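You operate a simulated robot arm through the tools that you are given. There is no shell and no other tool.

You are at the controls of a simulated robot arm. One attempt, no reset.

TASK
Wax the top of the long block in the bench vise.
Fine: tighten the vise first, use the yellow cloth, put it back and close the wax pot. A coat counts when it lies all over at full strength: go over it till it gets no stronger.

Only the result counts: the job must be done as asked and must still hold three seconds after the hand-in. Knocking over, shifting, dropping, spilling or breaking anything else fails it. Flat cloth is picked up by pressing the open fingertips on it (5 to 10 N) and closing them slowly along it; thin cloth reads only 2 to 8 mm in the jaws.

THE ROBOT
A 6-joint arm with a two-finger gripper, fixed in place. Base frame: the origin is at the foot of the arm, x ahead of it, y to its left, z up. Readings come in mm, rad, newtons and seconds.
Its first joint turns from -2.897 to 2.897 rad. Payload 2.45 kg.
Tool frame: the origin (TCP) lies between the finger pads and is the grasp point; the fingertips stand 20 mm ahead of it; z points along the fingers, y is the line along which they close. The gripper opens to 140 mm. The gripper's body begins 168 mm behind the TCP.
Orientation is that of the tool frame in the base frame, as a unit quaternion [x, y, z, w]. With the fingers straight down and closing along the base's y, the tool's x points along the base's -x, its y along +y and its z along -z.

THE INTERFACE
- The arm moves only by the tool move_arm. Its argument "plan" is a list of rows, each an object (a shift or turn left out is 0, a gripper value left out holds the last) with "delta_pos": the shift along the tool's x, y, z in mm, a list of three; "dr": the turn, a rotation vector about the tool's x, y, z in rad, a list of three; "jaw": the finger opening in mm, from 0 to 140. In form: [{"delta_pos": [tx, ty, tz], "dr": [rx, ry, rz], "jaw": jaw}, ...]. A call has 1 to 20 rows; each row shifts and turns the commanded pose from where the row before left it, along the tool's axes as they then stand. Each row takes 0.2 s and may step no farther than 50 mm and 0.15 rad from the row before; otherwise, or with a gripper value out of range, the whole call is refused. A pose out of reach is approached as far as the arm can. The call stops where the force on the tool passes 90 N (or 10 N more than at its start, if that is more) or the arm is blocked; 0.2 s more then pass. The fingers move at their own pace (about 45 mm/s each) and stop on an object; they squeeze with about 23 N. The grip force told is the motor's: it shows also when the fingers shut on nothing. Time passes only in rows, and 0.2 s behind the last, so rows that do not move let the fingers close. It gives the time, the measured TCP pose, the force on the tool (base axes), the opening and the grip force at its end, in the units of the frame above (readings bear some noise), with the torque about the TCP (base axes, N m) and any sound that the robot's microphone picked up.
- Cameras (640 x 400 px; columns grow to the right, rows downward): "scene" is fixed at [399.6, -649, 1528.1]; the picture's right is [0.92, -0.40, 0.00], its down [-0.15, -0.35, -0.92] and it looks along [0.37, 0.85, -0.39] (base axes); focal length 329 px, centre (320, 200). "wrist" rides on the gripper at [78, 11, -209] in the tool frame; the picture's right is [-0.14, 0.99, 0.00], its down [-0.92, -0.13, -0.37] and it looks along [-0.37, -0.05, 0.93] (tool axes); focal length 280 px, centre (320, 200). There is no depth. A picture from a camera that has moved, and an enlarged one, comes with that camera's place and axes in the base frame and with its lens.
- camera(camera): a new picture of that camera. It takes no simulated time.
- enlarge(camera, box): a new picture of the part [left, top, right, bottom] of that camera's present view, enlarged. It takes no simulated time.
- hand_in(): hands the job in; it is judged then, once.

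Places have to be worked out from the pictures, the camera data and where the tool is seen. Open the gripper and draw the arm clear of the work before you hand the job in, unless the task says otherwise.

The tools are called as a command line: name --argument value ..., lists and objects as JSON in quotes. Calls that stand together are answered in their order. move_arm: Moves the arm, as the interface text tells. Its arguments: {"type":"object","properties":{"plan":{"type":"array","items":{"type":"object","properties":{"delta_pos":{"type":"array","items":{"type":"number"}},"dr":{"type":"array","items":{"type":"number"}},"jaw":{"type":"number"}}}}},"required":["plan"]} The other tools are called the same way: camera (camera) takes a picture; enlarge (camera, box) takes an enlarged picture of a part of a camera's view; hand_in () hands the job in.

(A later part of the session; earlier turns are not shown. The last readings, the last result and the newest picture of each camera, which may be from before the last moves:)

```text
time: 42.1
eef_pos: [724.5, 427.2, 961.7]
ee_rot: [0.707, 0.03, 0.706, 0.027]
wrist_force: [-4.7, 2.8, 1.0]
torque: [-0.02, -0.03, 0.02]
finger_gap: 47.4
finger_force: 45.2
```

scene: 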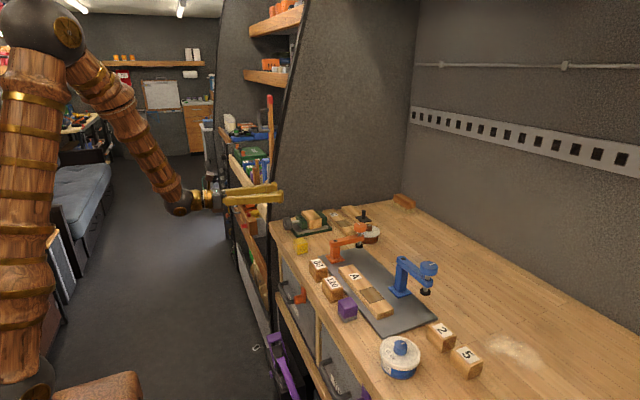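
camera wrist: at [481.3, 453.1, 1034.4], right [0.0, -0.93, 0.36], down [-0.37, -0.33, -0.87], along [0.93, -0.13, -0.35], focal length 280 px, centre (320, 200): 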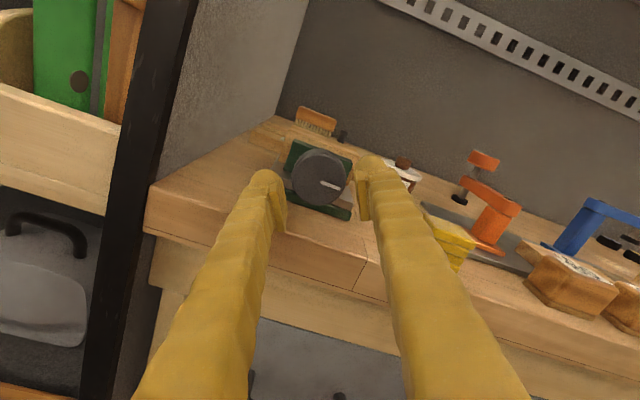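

move_arm --plan '[{"delta_pos": [0, 0, 0.15], "dr": [0, 0, 0.06]}, {"delta_pos": [0, 0, 0.15], "dr": [0, 0, 0.06]}, {"delta_pos": [0, 0, 0.15], "dr": [0, 0, 0.06]}, {"delta_pos": [0, 0, 0.15], "dr": [0, 0, 0.06]}, {"delta_pos": [0, 0, 0.15], "dr": [0, 0, 0.06]}, {"delta_pos": [0, 0, 0.15], "dr": [0, 0, 0.06]}, {}]'

enlarge --camera "wrist" --box '[240, 110, 400, 230]'

enlarge --camera "scene" --box '[276, 190, 346, 240]'

```text
time: 43.7
eef_pos: [725.7, 427.9, 961.2]
ee_rot: [0.701, -0.098, 0.7, -0.1]
wrist_force: [3.2, 16.3, -6.1]
torque: [0.0, 0.18, 0.18]
finger_gap: 47.4
finger_force: 44.7
```

```text
3.33 times, centred on (320, 170) of wrist
camera zoom: at [517.2, 395.1, 1033.3], right [0.0, -0.91, -0.41], down [-0.37, 0.38, -0.85], along [0.93, 0.15, -0.34], focal length 935 px, centre (320, 300)
```

zoom: 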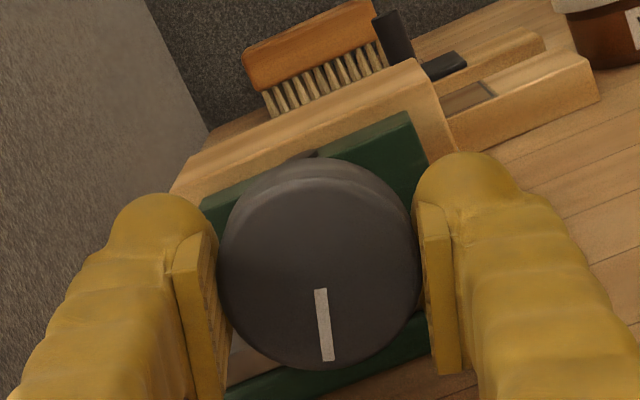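

```text
8.00 times, centred on (311, 215) of scene
camera zoom: at [399.6, -649.0, 1528.1], right [0.92, -0.4, 0.0], down [-0.15, -0.35, -0.92], along [0.37, 0.85, -0.39], focal length 2635 px, centre (392, 80)
```

zoom: 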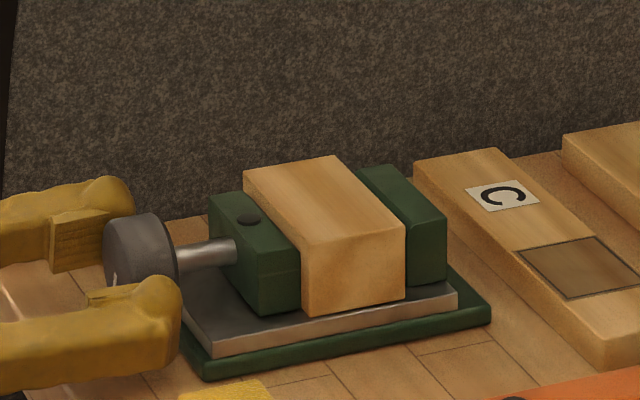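

The jaw is now within about 2–3 mm of the block. I finish this stroke, watching the torque.

move_arm --plan '[{"delta_pos": [0, -0.4, 0.15]}, {"delta_pos": [0, 0, 0.15], "dr": [0, 0, 0.06]}, {"delta_pos": [0, 0, 0.15], "dr": [0, 0, 0.06]}, {"delta_pos": [0, 0, 0.15], "dr": [0, 0, 0.06]}, {"delta_pos": [0, 0, 0.15], "dr": [0, 0, 0.06]}, {"delta_pos": [0, 0, 0.1], "dr": [0, 0, 0.04]}, {}]'

```text
time: 45.3
eef_pos: [725.2, 428.4, 960.8]
ee_rot: [0.68, -0.195, 0.68, -0.196]
wrist_force: [1.9, 15.9, 3.4]
torque: [0.0, -0.06, 0.18]
finger_gap: 47.4
finger_force: 45.5
```

Release slightly, turn back, and re-grip for the next stroke.

move_arm --plan '[{"jaw": 55}, {}, {"dr": [0, 0, -0.12]}, {"dr": [0, 0, -0.12]}, {"dr": [0, 0, -0.12]}, {"dr": [0, 0, -0.12]}, {"dr": [0, 0, -0.12]}, {"dr": [0, 0, -0.12]}, {"dr": [0, 0, -0.12]}, {"dr": [0, 0, -0.12]}, {"dr": [0, 0, -0.12]}, {}, {"jaw": 51}, {"jaw": 30}, {}, {}, {}]'

enlarge --camera "wrist" --box '[240, 110, 400, 230]'

```text
time: 48.9
eef_pos: [726.0, 427.6, 961.5]
ee_rot: [0.683, 0.182, 0.683, 0.182]
wrist_force: [-0.4, -3.9, 1.8]
torque: [0.03, -0.05, -0.06]
finger_gap: 46.8
finger_force: 44.9
```

```text
3.33 times, centred on (320, 170) of wrist
camera zoom: at [517.2, 456.2, 1034.8], right [0.0, -0.93, 0.37], down [-0.37, -0.35, -0.86], along [0.93, -0.14, -0.34], focal length 935 px, centre (320, 300)
```

zoom: 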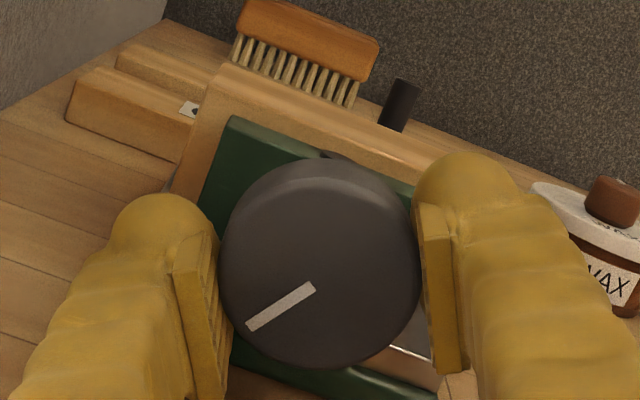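

move_arm --plan '[{"delta_pos": [0, 0.2, 0.15], "dr": [0, 0, 0.06]}, {"delta_pos": [0, 0, 0.15], "dr": [0, 0, 0.06]}, {"delta_pos": [0, 0, 0.15], "dr": [0, 0, 0.06]}, {"delta_pos": [0, 0, 0.15], "dr": [0, 0, 0.06]}, {"delta_pos": [0, 0, 0.15], "dr": [0, 0, 0.06]}, {"delta_pos": [0, 0, 0.15], "dr": [0, 0, 0.06]}, {}]'

```text
time: 50.5
eef_pos: [726.6, 426.3, 961.3]
ee_rot: [0.705, 0.059, 0.704, 0.055]
wrist_force: [-6.1, -3.2, -6.6]
torque: [0.02, 0.15, -0.06]
finger_gap: 47.0
finger_force: 44.4
```

move_arm --plan '[{"delta_pos": [-0.2, 0, 0.1], "dr": [0, 0, 0.06]}, {"delta_pos": [0, 0, 0.1], "dr": [0, 0, 0.06]}, {"delta_pos": [0, 0, 0.1], "dr": [0, 0, 0.06]}, {"delta_pos": [0, 0, 0.1], "dr": [0, 0, 0.06]}, {}]'

enlarge --camera "wrist" --box '[240, 110, 400, 230]'

enlarge --camera "scene" --box '[276, 190, 346, 240]'

```text
time: 51.7
eef_pos: [727.3, 428.2, 959.7]
ee_rot: [0.707, -0.028, 0.706, -0.029]
wrist_force: [-0.8, 1.2, -1.6]
torque: [0.0, -0.04, 0.03]
finger_gap: 46.9
finger_force: 44.1
```

```text
3.33 times, centred on (320, 170) of wrist
camera zoom: at [518.8, 409.9, 1038.5], right [0.0, -0.98, -0.22], down [-0.37, 0.2, -0.91], along [0.93, 0.08, -0.36], focal length 935 px, centre (320, 300)
```

zoom: 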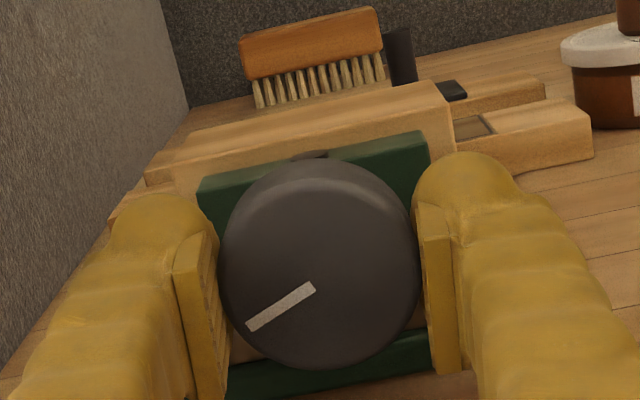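

```text
8.00 times, centred on (311, 215) of scene
camera zoom: at [399.6, -649.0, 1528.1], right [0.92, -0.4, 0.0], down [-0.15, -0.35, -0.92], along [0.37, 0.85, -0.39], focal length 2635 px, centre (392, 80)
```

zoom: 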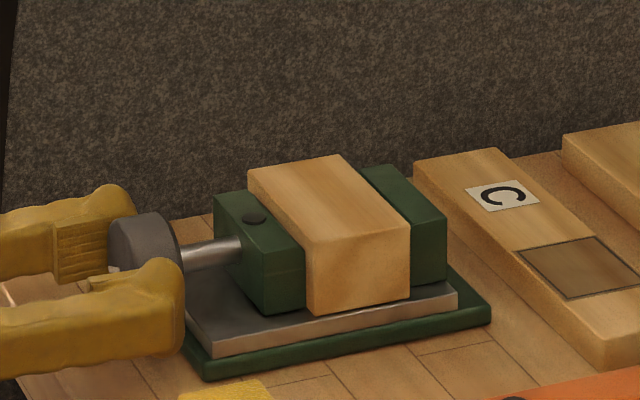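

The jaw has reached the block and is pushing it toward the fixed jaw. I keep turning, watching for torque to build.

move_arm --plan '[{"delta_pos": [0, 0, 0.15], "dr": [0, 0, 0.06]}, {"delta_pos": [0, 0, 0.15], "dr": [0, 0, 0.06]}, {"delta_pos": [0, 0, 0.15], "dr": [0, 0, 0.06]}, {"delta_pos": [0, 0, 0.15], "dr": [0, 0, 0.06]}, {}]'

```text
time: 52.9
eef_pos: [728.6, 428.5, 961.6]
ee_rot: [0.698, -0.112, 0.698, -0.115]
wrist_force: [-3.4, 7.8, 6.8]
torque: [-0.01, -0.17, 0.03]
finger_gap: 47.0
finger_force: 45.1
```

move_arm --plan '[{"delta_pos": [0.2, -0.2, 0.1], "dr": [0, 0, 0.06]}, {"delta_pos": [0, 0, 0.15], "dr": [0, 0, 0.06]}, {"delta_pos": [0, 0, 0.15], "dr": [0, 0, 0.06]}, {"delta_pos": [0, 0, 0.15], "dr": [0, 0, 0.05]}, {}]'

enlarge --camera "wrist" --box '[240, 110, 400, 230]'

enlarge --camera "scene" --box '[276, 190, 346, 240]'

```text
time: 54.1
eef_pos: [728.9, 428.5, 960.8]
ee_rot: [0.681, -0.191, 0.68, -0.193]
wrist_force: [1.4, 3.1, 5.3]
torque: [0.01, -0.06, 0.08]
finger_gap: 46.6
finger_force: 44.9
```

```text
3.33 times, centred on (320, 170) of wrist
camera zoom: at [519.9, 377.3, 1022.6], right [0.0, -0.77, -0.64], down [-0.37, 0.59, -0.72], along [0.93, 0.24, -0.29], focal length 935 px, centre (320, 300)
```

zoom: 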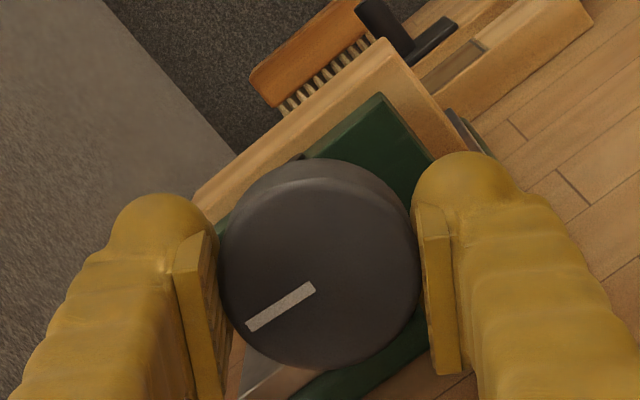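

```text
8.00 times, centred on (311, 215) of scene
camera zoom: at [399.6, -649.0, 1528.1], right [0.92, -0.4, 0.0], down [-0.15, -0.35, -0.92], along [0.37, 0.85, -0.39], focal length 2635 px, centre (392, 80)
```

zoom: 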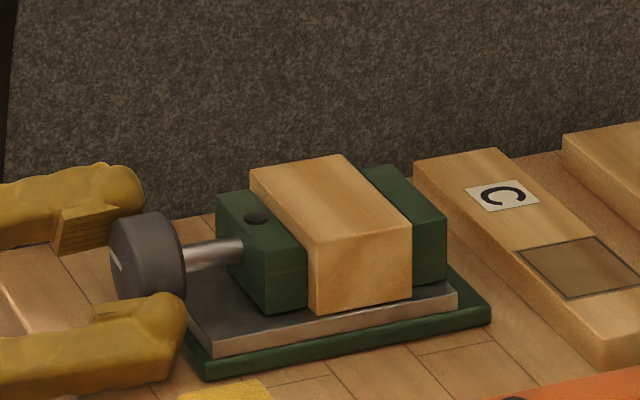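

Still no torque; the block moves toward the fixed jaw. Another re-grip and stroke.

move_arm --plan '[{"jaw": 55}, {}, {"dr": [0, 0, -0.12]}, {"dr": [0, 0, -0.12]}, {"dr": [0, 0, -0.12]}, {"dr": [0, 0, -0.12]}, {"dr": [0, 0, -0.12]}, {"dr": [0, 0, -0.12]}, {"dr": [0, 0, -0.12]}, {"dr": [0, 0, -0.12]}, {"dr": [0, 0, -0.12]}, {}, {"jaw": 51}, {"jaw": 30}, {}, {}, {}]'

enlarge --camera "wrist" --box '[240, 110, 400, 230]'

```text
time: 57.7
eef_pos: [728.7, 427.5, 962.4]
ee_rot: [0.683, 0.186, 0.682, 0.185]
wrist_force: [0.6, -11.6, 6.9]
torque: [0.05, -0.1, -0.12]
finger_gap: 47.0
finger_force: 45.3
```

```text
3.33 times, centred on (320, 170) of wrist
camera zoom: at [519.3, 457.2, 1034.8], right [0.0, -0.92, 0.38], down [-0.37, -0.36, -0.86], along [0.93, -0.14, -0.34], focal length 935 px, centre (320, 300)
```

zoom: 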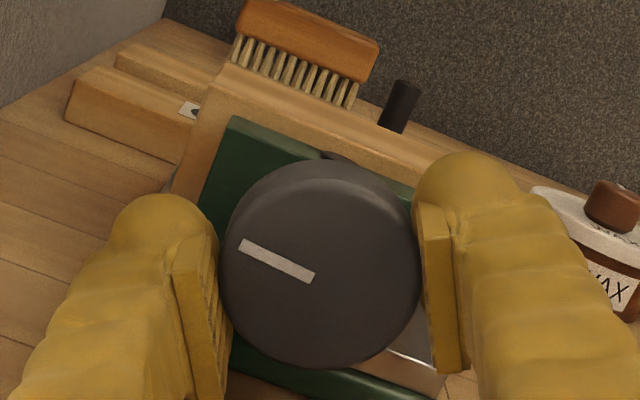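

I back off about 6 mm on the wheel so the fingertips stay clear of the vise base, re-grip, then turn.

move_arm --plan '[{"jaw": 55}, {}, {"delta_pos": [0, 0.5, -6]}, {}, {"jaw": 51}, {"jaw": 30}, {}, {}, {}, {"delta_pos": [0, 0, 0.12], "dr": [0, 0, 0.06]}, {"delta_pos": [0, 0, 0.12], "dr": [0, 0, 0.06]}, {"delta_pos": [0, 0, 0.12], "dr": [0, 0, 0.06]}, {"delta_pos": [0, 0, 0.12], "dr": [0, 0, 0.06]}, {}]'

```text
time: 60.7
eef_pos: [722.7, 427.5, 961.0]
ee_rot: [0.7, 0.103, 0.7, 0.1]
wrist_force: [1.4, 1.3, 4.7]
torque: [0.03, -0.06, -0.01]
finger_gap: 46.3
finger_force: 45.2
```

move_arm --plan '[{"delta_pos": [0, 0, 0.12], "dr": [0, 0, 0.06]}, {"delta_pos": [0, 0, 0.12], "dr": [0, 0, 0.06]}, {"delta_pos": [0, 0, 0.12], "dr": [0, 0, 0.06]}, {"delta_pos": [0, 0, 0.12], "dr": [0, 0, 0.06]}, {"delta_pos": [0, 0, 0.12], "dr": [0, 0, 0.06]}, {}]'

enlarge --camera "wrist" --box '[240, 110, 400, 230]'

enlarge --camera "scene" --box '[276, 190, 346, 240]'

```text
time: 62.1
eef_pos: [722.7, 427.2, 962.0]
ee_rot: [0.707, -0.002, 0.707, -0.005]
wrist_force: [6.8, 14.3, -1.5]
torque: [-0.01, 0.04, 0.18]
finger_gap: 46.5
finger_force: 44.9
```

```text
3.33 times, centred on (320, 170) of wrist
camera zoom: at [514.0, 415.2, 1039.7], right [0.0, -0.99, -0.15], down [-0.37, 0.14, -0.92], along [0.93, 0.06, -0.37], focal length 935 px, centre (320, 300)
```

zoom: 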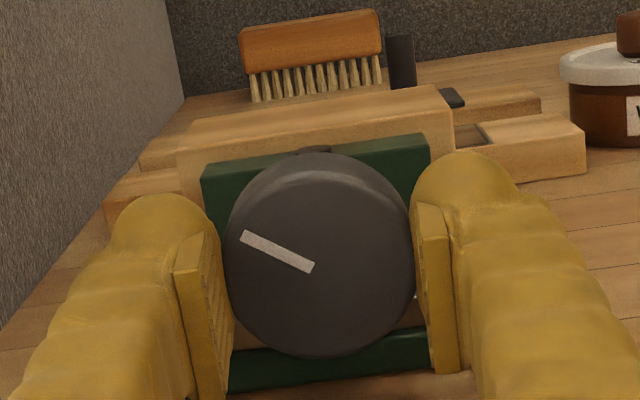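

```text
8.00 times, centred on (311, 215) of scene
camera zoom: at [399.6, -649.0, 1528.1], right [0.92, -0.4, 0.0], down [-0.15, -0.35, -0.92], along [0.37, 0.85, -0.39], focal length 2635 px, centre (392, 80)
```

zoom: 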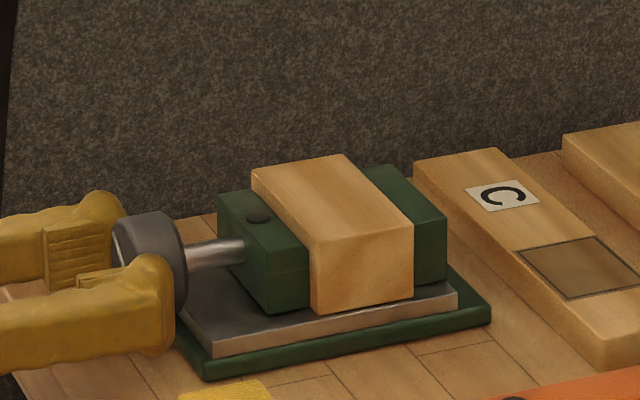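

move_arm --plan '[{"delta_pos": [0, -0.4, 0.15], "dr": [0, 0, 0.06]}, {"delta_pos": [0, 0, 0.15], "dr": [0, 0, 0.06]}, {"delta_pos": [0, 0, 0.15], "dr": [0, 0, 0.06]}, {"delta_pos": [0, 0, 0.15], "dr": [0, 0, 0.06]}, {}]'

```text
time: 63.3
eef_pos: [722.7, 428.0, 962.1]
ee_rot: [0.702, -0.086, 0.701, -0.089]
wrist_force: [-46.0, 6.2, -2.1]
torque: [0.01, -0.01, 0.1]
finger_gap: 46.5
finger_force: 45.4
```

enlarge --camera "wrist" --box '[240, 110, 400, 230]'

enlarge --camera "scene" --box '[276, 190, 346, 240]'

```text
3.33 times, centred on (320, 170) of wrist
camera zoom: at [514.7, 397.3, 1034.8], right [0.0, -0.93, -0.38], down [-0.37, 0.35, -0.86], along [0.93, 0.14, -0.34], focal length 935 px, centre (320, 300)
```

zoom: 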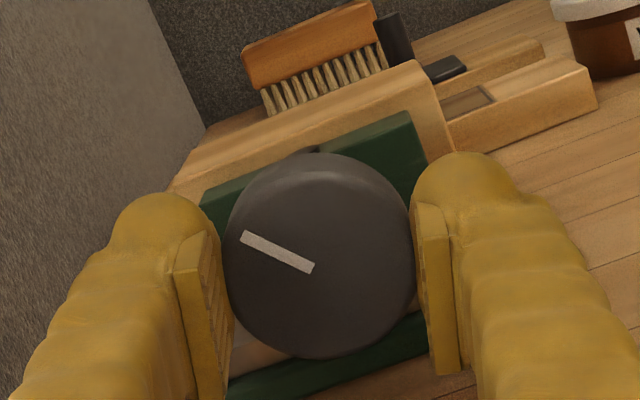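

```text
8.00 times, centred on (311, 215) of scene
camera zoom: at [399.6, -649.0, 1528.1], right [0.92, -0.4, 0.0], down [-0.15, -0.35, -0.92], along [0.37, 0.85, -0.39], focal length 2635 px, centre (392, 80)
```

zoom: 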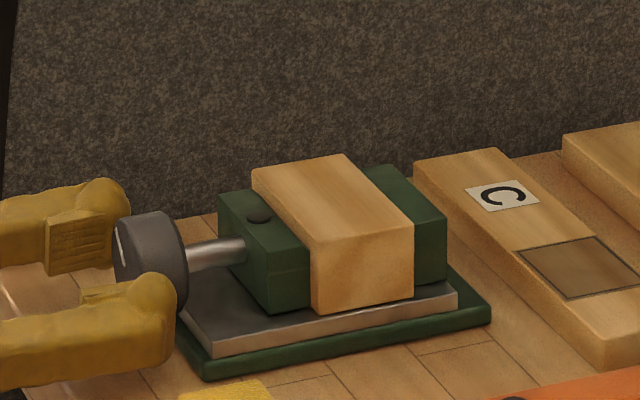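

The jaws appear to have met the block and fixed jaw (no more advance). I relieve the axial push and turn further to see whether torque builds.

move_arm --plan '[{"delta_pos": [0, 0, -0.9]}, {}, {"dr": [0, 0, 0.04]}, {"dr": [0, 0, 0.04]}, {}]'

```text
time: 64.5
eef_pos: [724.0, 428.1, 961.6]
ee_rot: [0.698, -0.115, 0.697, -0.117]
wrist_force: [-18.1, 9.4, -6.5]
torque: [-0.01, 0.07, 0.12]
finger_gap: 46.4
finger_force: 44.7
```

enlarge --camera "scene" --box '[300, 206, 336, 232]'

```text
15.38 times, centred on (318, 219) of scene
camera zoom: at [399.6, -649.0, 1528.1], right [0.92, -0.4, 0.0], down [-0.15, -0.35, -0.92], along [0.37, 0.85, -0.39], focal length 5068 px, centre (351, -92)
```

zoom: 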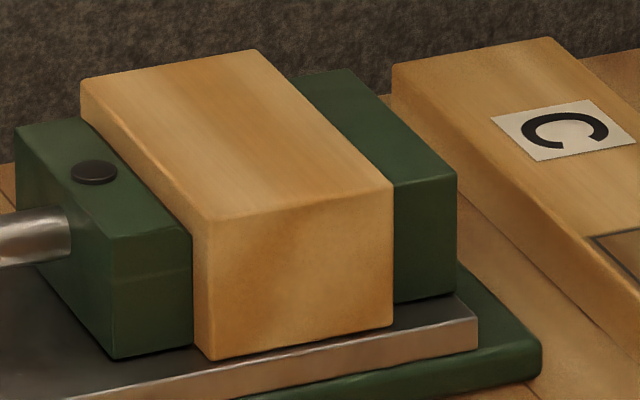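

move_arm --plan '[{"dr": [0, 0, 0.05]}, {"dr": [0, 0, 0.05]}, {"dr": [0, 0, 0.05]}, {"dr": [0, 0, 0.05]}, {}]'

enlarge --camera "scene" --box '[300, 206, 336, 232]'

enlarge --camera "wrist" --box '[240, 110, 400, 230]'

```text
time: 65.7
eef_pos: [723.4, 427.6, 962.1]
ee_rot: [0.683, -0.184, 0.682, -0.186]
wrist_force: [-1.2, 10.1, -8.0]
torque: [-0.02, 0.12, 0.11]
finger_gap: 46.5
finger_force: 45.3
```

```text
15.38 times, centred on (318, 219) of scene
camera zoom: at [399.6, -649.0, 1528.1], right [0.92, -0.4, 0.0], down [-0.15, -0.35, -0.92], along [0.37, 0.85, -0.39], focal length 5068 px, centre (351, -92)
```

zoom: 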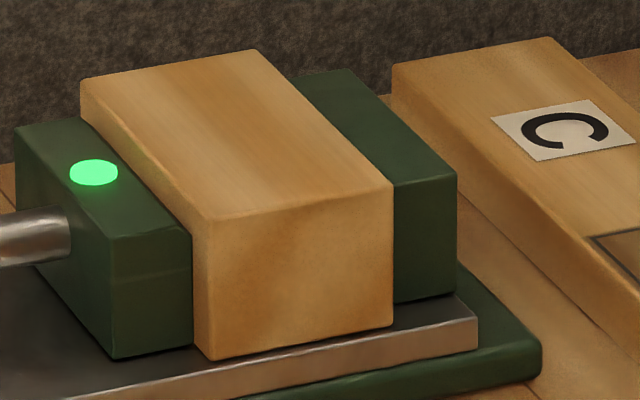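

```text
3.33 times, centred on (320, 170) of wrist
camera zoom: at [514.7, 378.4, 1023.8], right [0.0, -0.79, -0.62], down [-0.37, 0.57, -0.73], along [0.93, 0.23, -0.29], focal length 935 px, centre (320, 300)
```

zoom: 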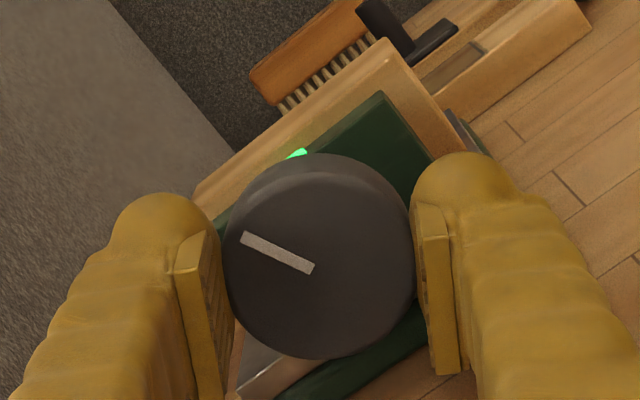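

The vise's indicator turned green — tight. I add a hair more turn for margin, then open and back straight out.

move_arm --plan '[{"dr": [0, 0, 0.03]}, {"dr": [0, 0, 0.03]}, {}, {"jaw": 54}, {}, {"delta_pos": [0, 0, -6]}, {"delta_pos": [0, 0, -12]}, {"delta_pos": [0, 0, -14]}, {}]'

enlarge --camera "scene" --box '[276, 190, 346, 240]'

```text
time: 67.7
eef_pos: [689.4, 427.6, 961.8]
ee_rot: [0.677, -0.206, 0.676, -0.205]
wrist_force: [0.3, 0.0, 0.6]
torque: [-0.01, 0.02, 0.0]
finger_gap: 54.2
finger_force: 0.0
```

```text
8.00 times, centred on (311, 215) of scene
camera zoom: at [399.6, -649.0, 1528.1], right [0.92, -0.4, 0.0], down [-0.15, -0.35, -0.92], along [0.37, 0.85, -0.39], focal length 2635 px, centre (392, 80)
```

zoom: 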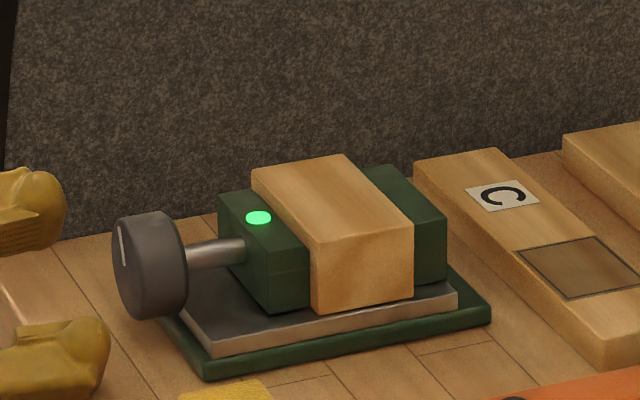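

The vise is tight with a green light. Now I rise and turn the tool back to pointing down, in free air in front of the bench.

move_arm --plan '[{"delta_pos": [33, -22, 0]}, {"delta_pos": [33, -22, 0]}, {"delta_pos": [33, -22, 0]}, {"delta_pos": [33, -22, 0]}, {"dr": [0, 0, 0.15]}, {"dr": [0, 0, 0.15]}, {"dr": [0, 0, 0.15]}, {"dr": [0, 0, 0.15]}, {"dr": [0, 0, 0.15]}, {"dr": [0, 0, 0.15]}, {"dr": [0, 0, 0.15]}, {"dr": [0, 0, 0.15]}, {"dr": [0, 0, 0.15]}, {"dr": [0, 0, 0.15]}, {"dr": [0, 0, 0.15]}, {"dr": [0, 0, 0.15]}, {"dr": [0, 0, 0.15]}, {"dr": [0, 0, 0.15]}, {}]'

```text
time: 71.7
eef_pos: [691.0, 427.3, 1120.5]
ee_rot: [-0.159, 0.689, -0.158, 0.689]
wrist_force: [-0.5, 0.1, -0.6]
torque: [0.0, 0.02, -0.02]
finger_gap: 54.0
finger_force: 0.0
```

move_arm --plan '[{"dr": [0, 0, 0.15]}, {"dr": [0, 0, 0.15]}, {"dr": [0, 0, 0.15]}, {}, {"dr": [0, 0.15, 0]}, {"dr": [0, 0.15, 0]}, {"dr": [0, 0.15, 0]}, {"dr": [0, 0.15, 0]}, {"dr": [0, 0.15, 0]}, {"dr": [0, 0.15, 0]}, {"dr": [0, 0.15, 0]}, {"dr": [0, 0.15, 0]}, {"dr": [0, 0.15, 0]}, {"dr": [0, 0.15, 0]}, {"dr": [0, 0.071, 0]}, {}]'

camera --camera "wrist"

camera --camera "scene"

```text
time: 75.1
eef_pos: [690.7, 428.2, 1122.0]
ee_rot: [-0.001, 1.0, -0.002, -0.001]
wrist_force: [-0.2, -0.1, -0.6]
torque: [0.0, -0.02, 0.02]
finger_gap: 54.1
finger_force: 0.1
```

```text
taken
camera wrist: at [613.0, 438.9, 1329.0], right [0.14, 0.99, 0.0], down [0.92, -0.12, 0.37], along [0.36, -0.05, -0.93], focal length 280 px, centre (320, 200)
```

wrist: 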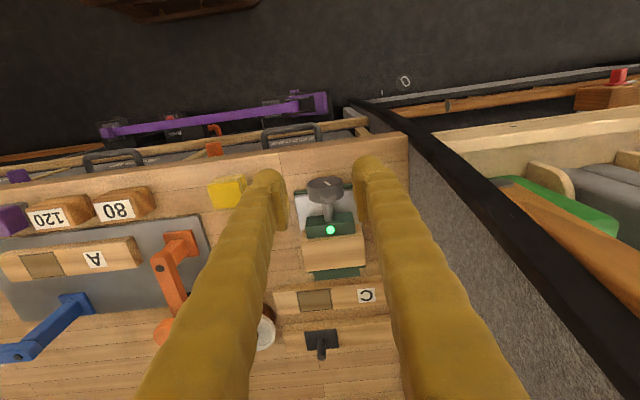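

```text
taken
```

scene: 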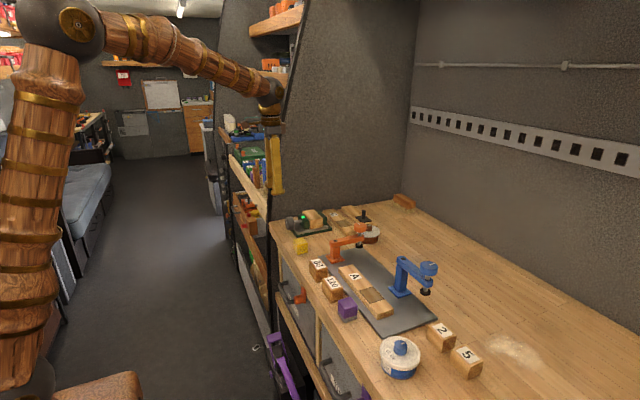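

Now I move over for a close look at the wax pot, which seems far out (about x 990, y 265).

move_arm --plan '[{"delta_pos": [-12, -30, -2]}, {"delta_pos": [-12, -30, -2]}, {"delta_pos": [-12, -30, -2]}, {"delta_pos": [-12, -30, -2]}, {"delta_pos": [-12, -30, 0], "jaw": 100}, {}]'

camera --camera "wrist"

```text
time: 76.5
eef_pos: [753.3, 277.2, 1126.1]
ee_rot: [-0.001, 1.0, -0.001, 0.0]
wrist_force: [0.4, -0.5, 0.2]
torque: [0.0, -0.04, -0.02]
finger_gap: 100.0
finger_force: 0.1
```

```text
taken
camera wrist: at [675.6, 288.0, 1336.6], right [0.14, 0.99, 0.0], down [0.92, -0.12, 0.37], along [0.36, -0.05, -0.93], focal length 280 px, centre (320, 200)
```

wrist: 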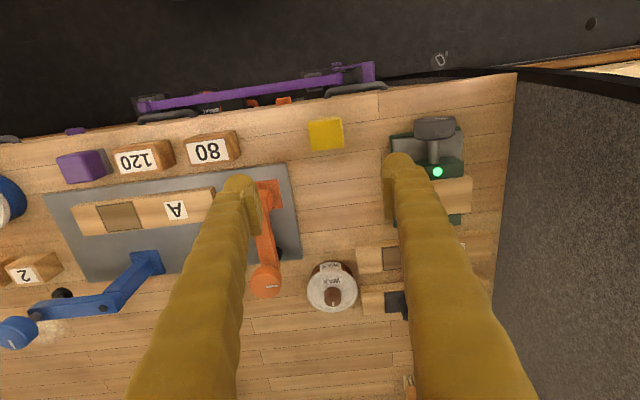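

The pot's lid knob is near (988, 266, 976), i.e. ~1020 mm from the base axis — beyond straight-down reach, so I'll tilt the tool forward about 25°. I tilt first, then move nearer at a safe height.

move_arm --plan '[{"dr": [0, -0.147, 0], "jaw": 64}, {"dr": [0, -0.147, 0]}, {"dr": [0, -0.146, 0]}, {"delta_pos": [-40, 0, 20]}, {"delta_pos": [-40, -4, 20]}, {"delta_pos": [-40, -4, 20]}, {}]'

camera --camera "wrist"

camera --camera "scene"

```text
time: 78.1
eef_pos: [885.1, 270.8, 1127.0]
ee_rot: [-0.001, 0.976, -0.002, 0.218]
wrist_force: [0.2, -0.4, -0.4]
torque: [0.01, -0.02, 0.0]
finger_gap: 63.8
finger_force: 0.0
```

```text
taken
camera wrist: at [725.7, 281.5, 1282.6], right [0.12, 0.99, 0.05], down [0.68, -0.12, 0.73], along [0.73, -0.05, -0.69], focal length 280 px, centre (320, 200)
```

wrist: 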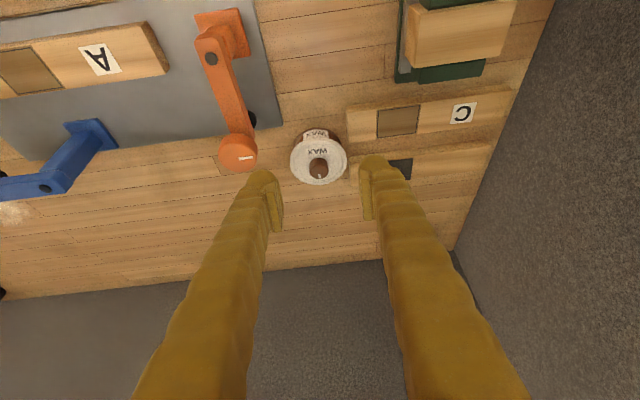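

```text
taken
```

scene: 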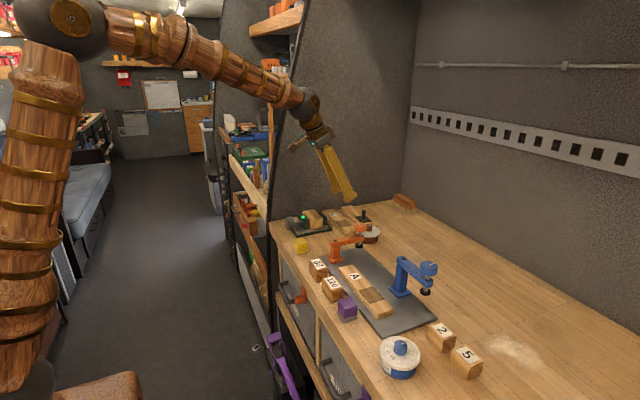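

enlarge --camera "wrist" --box '[270, 110, 370, 190]'

enlarge --camera "scene" --box '[330, 195, 410, 255]'

enlarge --camera "wrist" --box '[380, 0, 540, 100]'

```text
5.00 times, centred on (320, 150) of wrist
camera zoom: at [725.7, 281.5, 1282.6], right [0.12, 0.99, 0.05], down [0.68, -0.12, 0.73], along [0.73, -0.05, -0.69], focal length 1402 px, centre (320, 450)
```

zoom: 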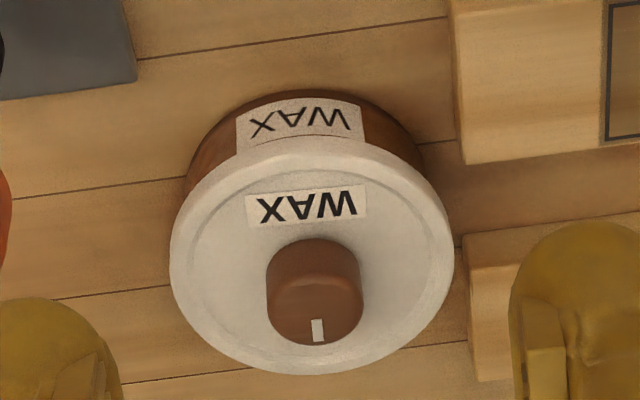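

```text
6.67 times, centred on (370, 225) of scene
camera zoom: at [399.6, -649.0, 1528.1], right [0.92, -0.4, 0.0], down [-0.15, -0.35, -0.92], along [0.37, 0.85, -0.39], focal length 2196 px, centre (-13, 33)
```

zoom: 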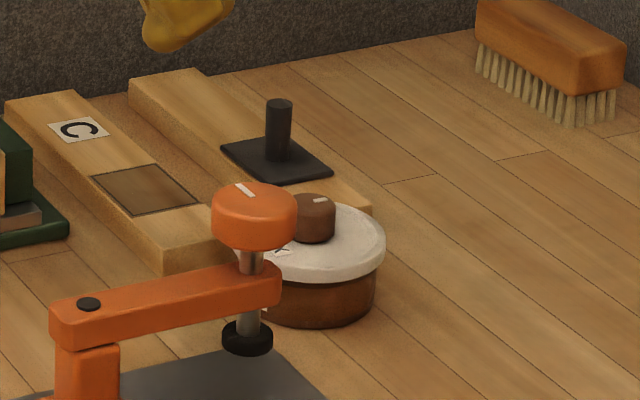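

```text
4.00 times, centred on (460, 50) of wrist
camera zoom: at [725.7, 281.5, 1282.6], right [0.12, 0.99, 0.05], down [0.68, -0.12, 0.73], along [0.73, -0.05, -0.69], focal length 1122 px, centre (-240, 800)
```

zoom: 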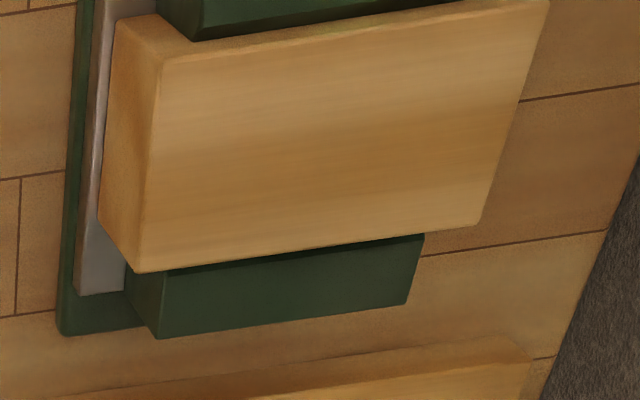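

Knob top centre is at about (992, 265, 976), diameter ≈27 mm, lid top ≈957, lid diameter ≈83 mm. I move to hover above the knob with the jaw at 52 mm.

move_arm --plan '[{"delta_pos": [-14.3, -1.45, 33.5], "jaw": 52}, {"delta_pos": [-14.3, -1.45, 33.5]}, {"delta_pos": [-14.3, -1.45, 33.5]}, {"delta_pos": [-14.3, -1.45, 33.5]}, {}, {}]'

camera --camera "wrist"

enlarge --camera "scene" --box '[330, 165, 430, 255]'

```text
time: 79.5
eef_pos: [993.5, 263.2, 1030.3]
ee_rot: [-0.001, 0.976, -0.001, 0.218]
wrist_force: [0.3, -0.1, -0.7]
torque: [0.01, 0.01, 0.0]
finger_gap: 51.9
finger_force: 0.2
```

```text
taken
camera wrist: at [833.8, 273.9, 1185.8], right [0.12, 0.99, 0.06], down [0.68, -0.12, 0.73], along [0.73, -0.05, -0.69], focal length 280 px, centre (320, 200)
```

wrist: 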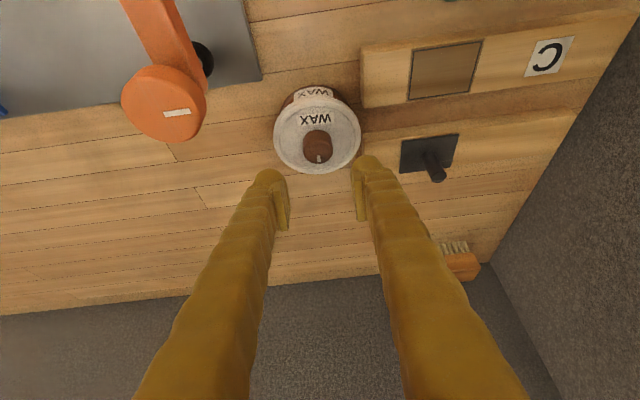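

```text
4.44 times, centred on (380, 210) of scene
camera zoom: at [399.6, -649.0, 1528.1], right [0.92, -0.4, 0.0], down [-0.15, -0.35, -0.92], along [0.37, 0.85, -0.39], focal length 1464 px, centre (53, 156)
```

zoom: 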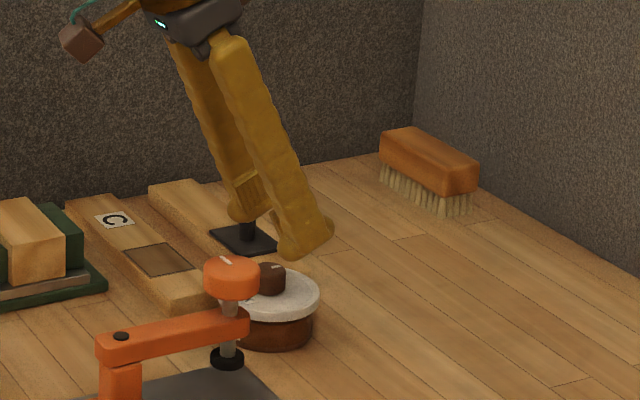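

enlarge --camera "wrist" --box '[250, 70, 390, 240]'

```text
2.35 times, centred on (320, 155) of wrist
camera zoom: at [833.8, 273.9, 1185.8], right [0.12, 0.99, 0.06], down [0.68, -0.12, 0.73], along [0.73, -0.05, -0.69], focal length 660 px, centre (320, 306)
```

zoom: 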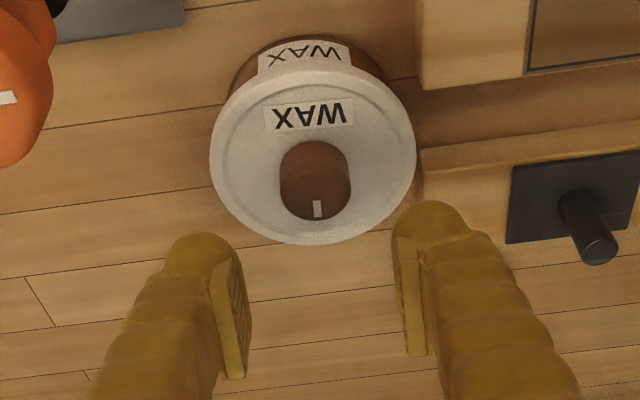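

Consistent: knob at (991, 264.5). I descend so the pads straddle the knob, stopping with the fingertips just above the lid.

move_arm --plan '[{"delta_pos": [6.5, 1.3, 13.5]}, {"delta_pos": [6.5, 0, 13.5]}, {"delta_pos": [6.5, 0, 13.5]}, {}, {}]'

enlarge --camera "wrist" --box '[250, 70, 390, 240]'

enlarge --camera "scene" --box '[340, 195, 400, 250]'

```text
time: 80.7
eef_pos: [992.1, 265.0, 984.0]
ee_rot: [-0.001, 0.976, 0.0, 0.218]
wrist_force: [-2.0, 0.9, 2.6]
torque: [0.04, 0.04, 0.01]
finger_gap: 52.1
finger_force: 0.3
```

```text
2.35 times, centred on (320, 155) of wrist
camera zoom: at [833.1, 275.8, 1139.9], right [0.12, 0.99, 0.06], down [0.68, -0.12, 0.73], along [0.73, -0.05, -0.69], focal length 660 px, centre (320, 306)
```

zoom: 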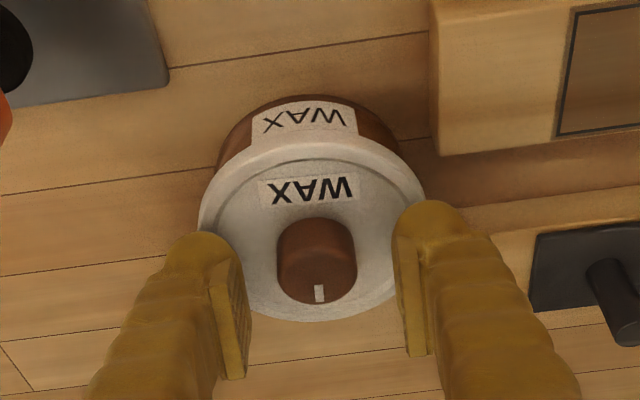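

```text
7.27 times, centred on (370, 222) of scene
camera zoom: at [399.6, -649.0, 1528.1], right [0.92, -0.4, 0.0], down [-0.15, -0.35, -0.92], along [0.37, 0.85, -0.39], focal length 2396 px, centre (-44, 36)
```

zoom: 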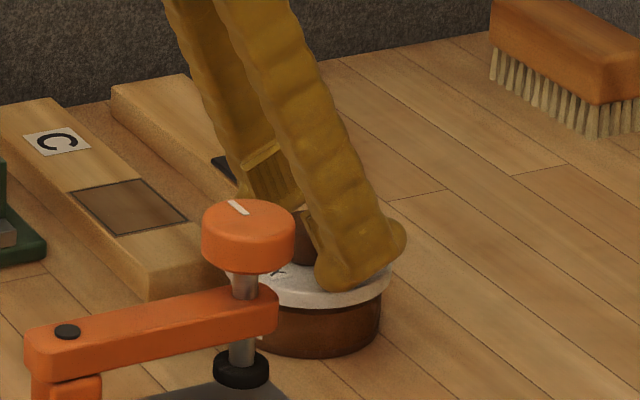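

move_arm --plan '[{"delta_pos": [-0.4, 0, -0.9]}, {}, {"jaw": 36}, {"jaw": 31}, {}]'

enlarge --camera "wrist" --box '[250, 70, 390, 240]'

```text
time: 81.9
eef_pos: [992.3, 265.1, 985.1]
ee_rot: [-0.001, 0.976, -0.002, 0.219]
wrist_force: [0.9, 0.0, -0.4]
torque: [0.04, 0.0, 0.0]
finger_gap: 31.2
finger_force: 0.0
```

```text
2.35 times, centred on (320, 155) of wrist
camera zoom: at [833.6, 276.1, 1140.8], right [0.12, 0.99, 0.06], down [0.68, -0.12, 0.73], along [0.73, -0.05, -0.69], focal length 660 px, centre (320, 306)
```

zoom: 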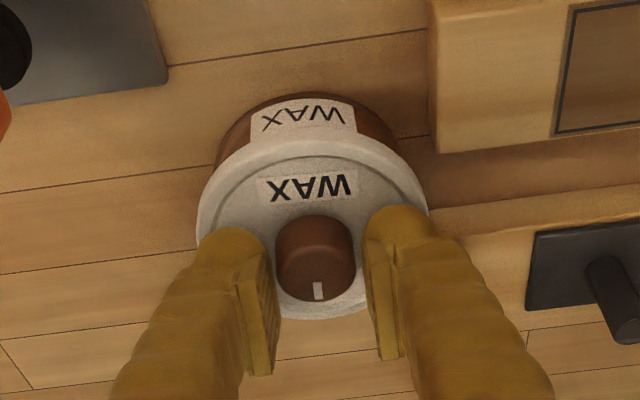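

Aligned. I close on the knob.

move_arm --plan '[{"jaw": 26}, {"jaw": 12}, {}, {}]'

```text
time: 82.9
eef_pos: [992.8, 265.1, 984.9]
ee_rot: [-0.002, 0.976, -0.001, 0.218]
wrist_force: [0.6, -0.3, -0.1]
torque: [0.01, -0.02, 0.01]
finger_gap: 25.3
finger_force: 23.1
heard: snap
```

A "snap" was heard when gripping; I look before going on.

enlarge --camera "wrist" --box '[250, 70, 390, 240]'

enlarge --camera "scene" --box '[340, 195, 400, 250]'

camera --camera "scene"

```text
2.35 times, centred on (320, 155) of wrist
camera zoom: at [833.6, 276.1, 1140.8], right [0.12, 0.99, 0.06], down [0.68, -0.12, 0.73], along [0.73, -0.05, -0.69], focal length 660 px, centre (320, 306)
```

zoom: 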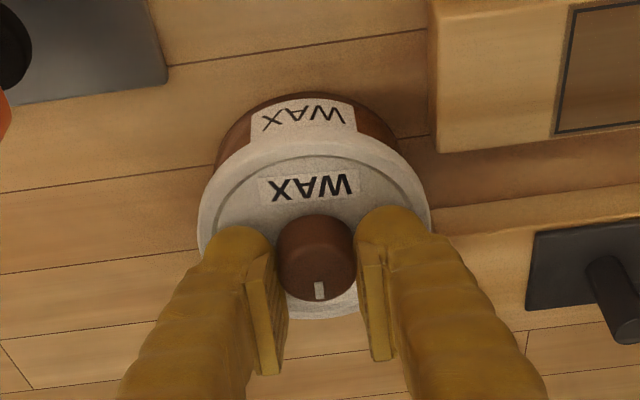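

```text
7.27 times, centred on (370, 222) of scene
camera zoom: at [399.6, -649.0, 1528.1], right [0.92, -0.4, 0.0], down [-0.15, -0.35, -0.92], along [0.37, 0.85, -0.39], focal length 2396 px, centre (-44, 36)
```

zoom: 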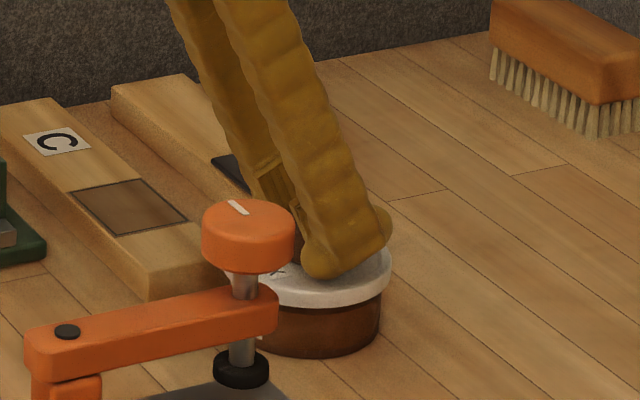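

```text
taken
```

scene: 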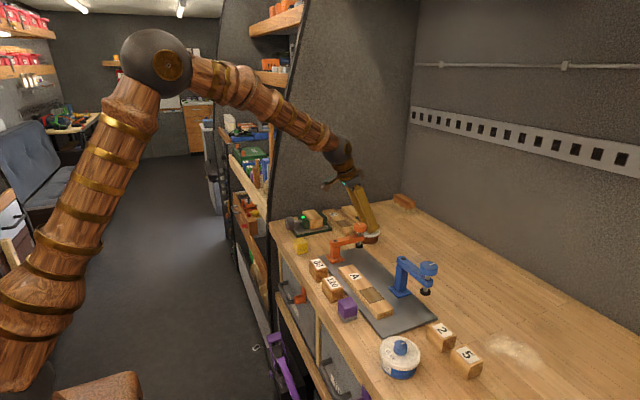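

Nothing looks disturbed. I try a gentle lift of a few mm and watch force and picture.

move_arm --plan '[{"delta_pos": [-0.43, 0, -0.9]}, {"delta_pos": [-0.43, 0, -0.9]}, {"delta_pos": [-0.43, 0, -0.9]}, {}]'

enlarge --camera "scene" --box '[340, 195, 400, 250]'

enlarge --camera "wrist" --box '[250, 70, 390, 240]'

```text
time: 83.9
eef_pos: [994.3, 264.8, 988.3]
ee_rot: [-0.002, 0.976, 0.0, 0.218]
wrist_force: [0.5, -0.4, 0.7]
torque: [0.0, 0.03, 0.01]
finger_gap: 25.5
finger_force: 22.5
```

```text
7.27 times, centred on (370, 222) of scene
camera zoom: at [399.6, -649.0, 1528.1], right [0.92, -0.4, 0.0], down [-0.15, -0.35, -0.92], along [0.37, 0.85, -0.39], focal length 2396 px, centre (-44, 36)
```

zoom: 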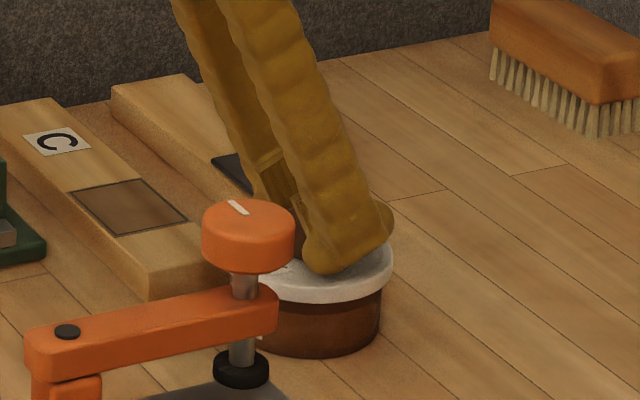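

```text
2.35 times, centred on (320, 155) of wrist
camera zoom: at [834.1, 276.0, 1143.5], right [0.12, 0.99, 0.06], down [0.68, -0.12, 0.73], along [0.73, -0.05, -0.69], focal length 660 px, centre (320, 306)
```

zoom: 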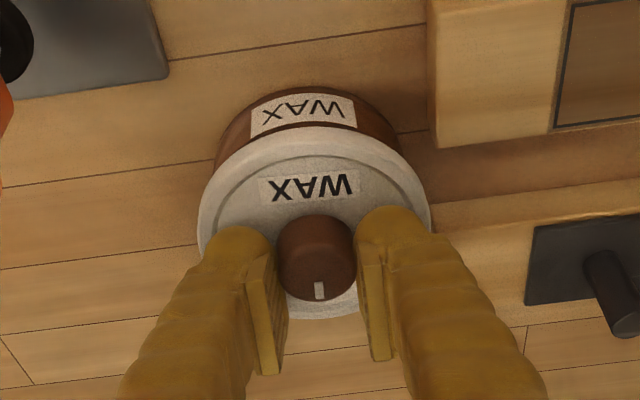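

The lid lifts freely off the pot (pot stays put). I lift it clear and carry it to the free bench area near (835, 305), keeping the tilt so it stays level.

move_arm --plan '[{"delta_pos": [-6, 0, -12.8]}, {"delta_pos": [-10, 0, -21]}, {"delta_pos": [-10, 0, -21]}, {}]'

camera --camera "wrist"

enlarge --camera "scene" --box '[320, 165, 420, 255]'

```text
time: 84.9
eef_pos: [992.4, 266.0, 1048.4]
ee_rot: [-0.001, 0.976, -0.002, 0.218]
wrist_force: [0.3, 0.3, -0.2]
torque: [0.0, -0.01, -0.01]
finger_gap: 25.1
finger_force: 22.5
```

```text
taken
camera wrist: at [833.6, 276.7, 1204.3], right [0.12, 0.99, 0.06], down [0.68, -0.12, 0.73], along [0.73, -0.05, -0.69], focal length 280 px, centre (320, 200)
```

wrist: 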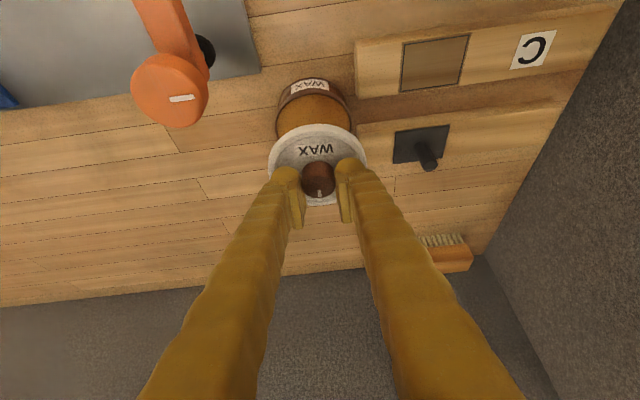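

```text
4.44 times, centred on (370, 210) of scene
camera zoom: at [399.6, -649.0, 1528.1], right [0.92, -0.4, 0.0], down [-0.15, -0.35, -0.92], along [0.37, 0.85, -0.39], focal length 1464 px, centre (98, 156)
```

zoom: 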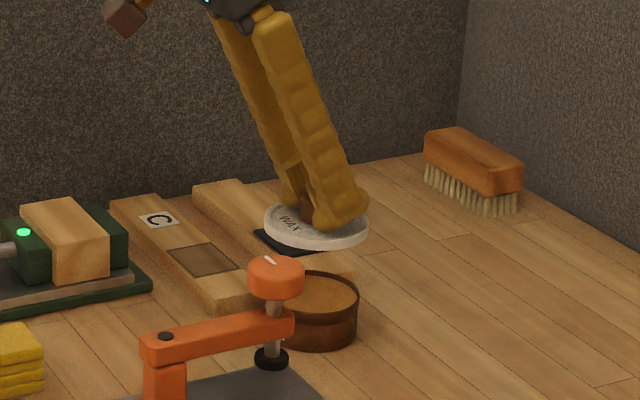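

Lid is off and the wax is visible. Carrying the lid to the free spot.

move_arm --plan '[{"delta_pos": [28.4, 6, -13.4]}, {"delta_pos": [28.4, 8, -13.4]}, {"delta_pos": [28.4, 8, -13.4]}, {"delta_pos": [28.4, 8, -13.4]}, {"delta_pos": [28.4, 8, -13.4]}, {}, {}]'

camera --camera "wrist"

enlarge --camera "scene" --box '[270, 175, 400, 265]'

```text
time: 86.5
eef_pos: [833.9, 305.1, 1047.6]
ee_rot: [0.0, 0.976, -0.002, 0.218]
wrist_force: [0.1, 0.2, 0.2]
torque: [-0.01, -0.01, 0.01]
finger_gap: 25.0
finger_force: 23.2
```

```text
taken
camera wrist: at [674.9, 315.0, 1204.0], right [0.12, 0.99, 0.06], down [0.68, -0.12, 0.73], along [0.73, -0.05, -0.69], focal length 280 px, centre (320, 200)
```

wrist: 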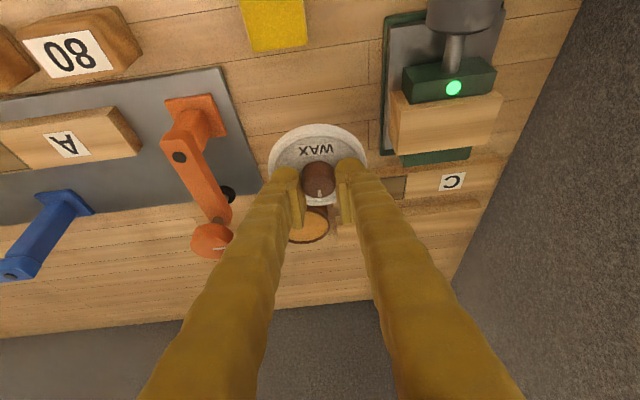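

```text
4.44 times, centred on (335, 220) of scene
camera zoom: at [399.6, -649.0, 1528.1], right [0.92, -0.4, 0.0], down [-0.15, -0.35, -0.92], along [0.37, 0.85, -0.39], focal length 1464 px, centre (253, 111)
```

zoom: 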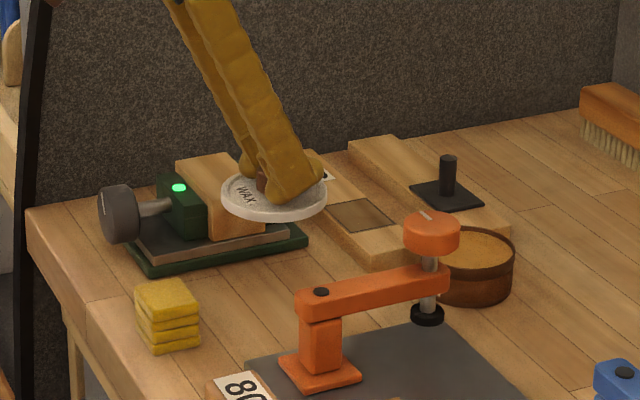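

Clearances around (833, 305) are about 35 mm on all sides. I lower the lid toward the bench, slowing near contact.

move_arm --plan '[{"delta_pos": [11.1, 0, 23.5]}, {"delta_pos": [11.1, 0, 23.5]}, {"delta_pos": [8.5, 0, 18.1]}, {}]'

enlarge --camera "scene" --box '[290, 195, 370, 250]'

```text
time: 87.5
eef_pos: [834.5, 302.7, 976.4]
ee_rot: [-0.001, 0.976, -0.001, 0.218]
wrist_force: [0.0, 0.1, 0.3]
torque: [-0.01, -0.01, -0.01]
finger_gap: 25.2
finger_force: 23.1
```

```text
7.27 times, centred on (330, 222) of scene
camera zoom: at [399.6, -649.0, 1528.1], right [0.92, -0.4, 0.0], down [-0.15, -0.35, -0.92], along [0.37, 0.85, -0.39], focal length 2396 px, centre (247, 36)
```

zoom: 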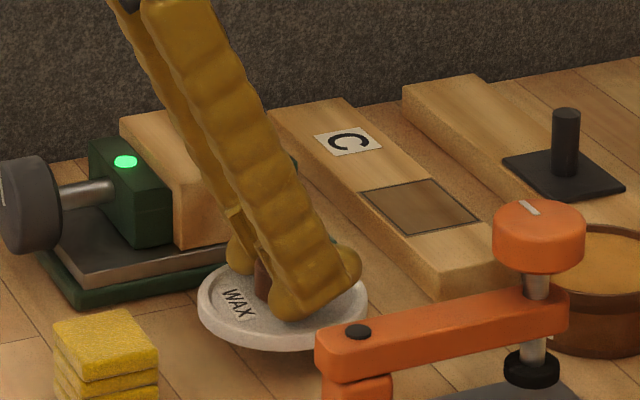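

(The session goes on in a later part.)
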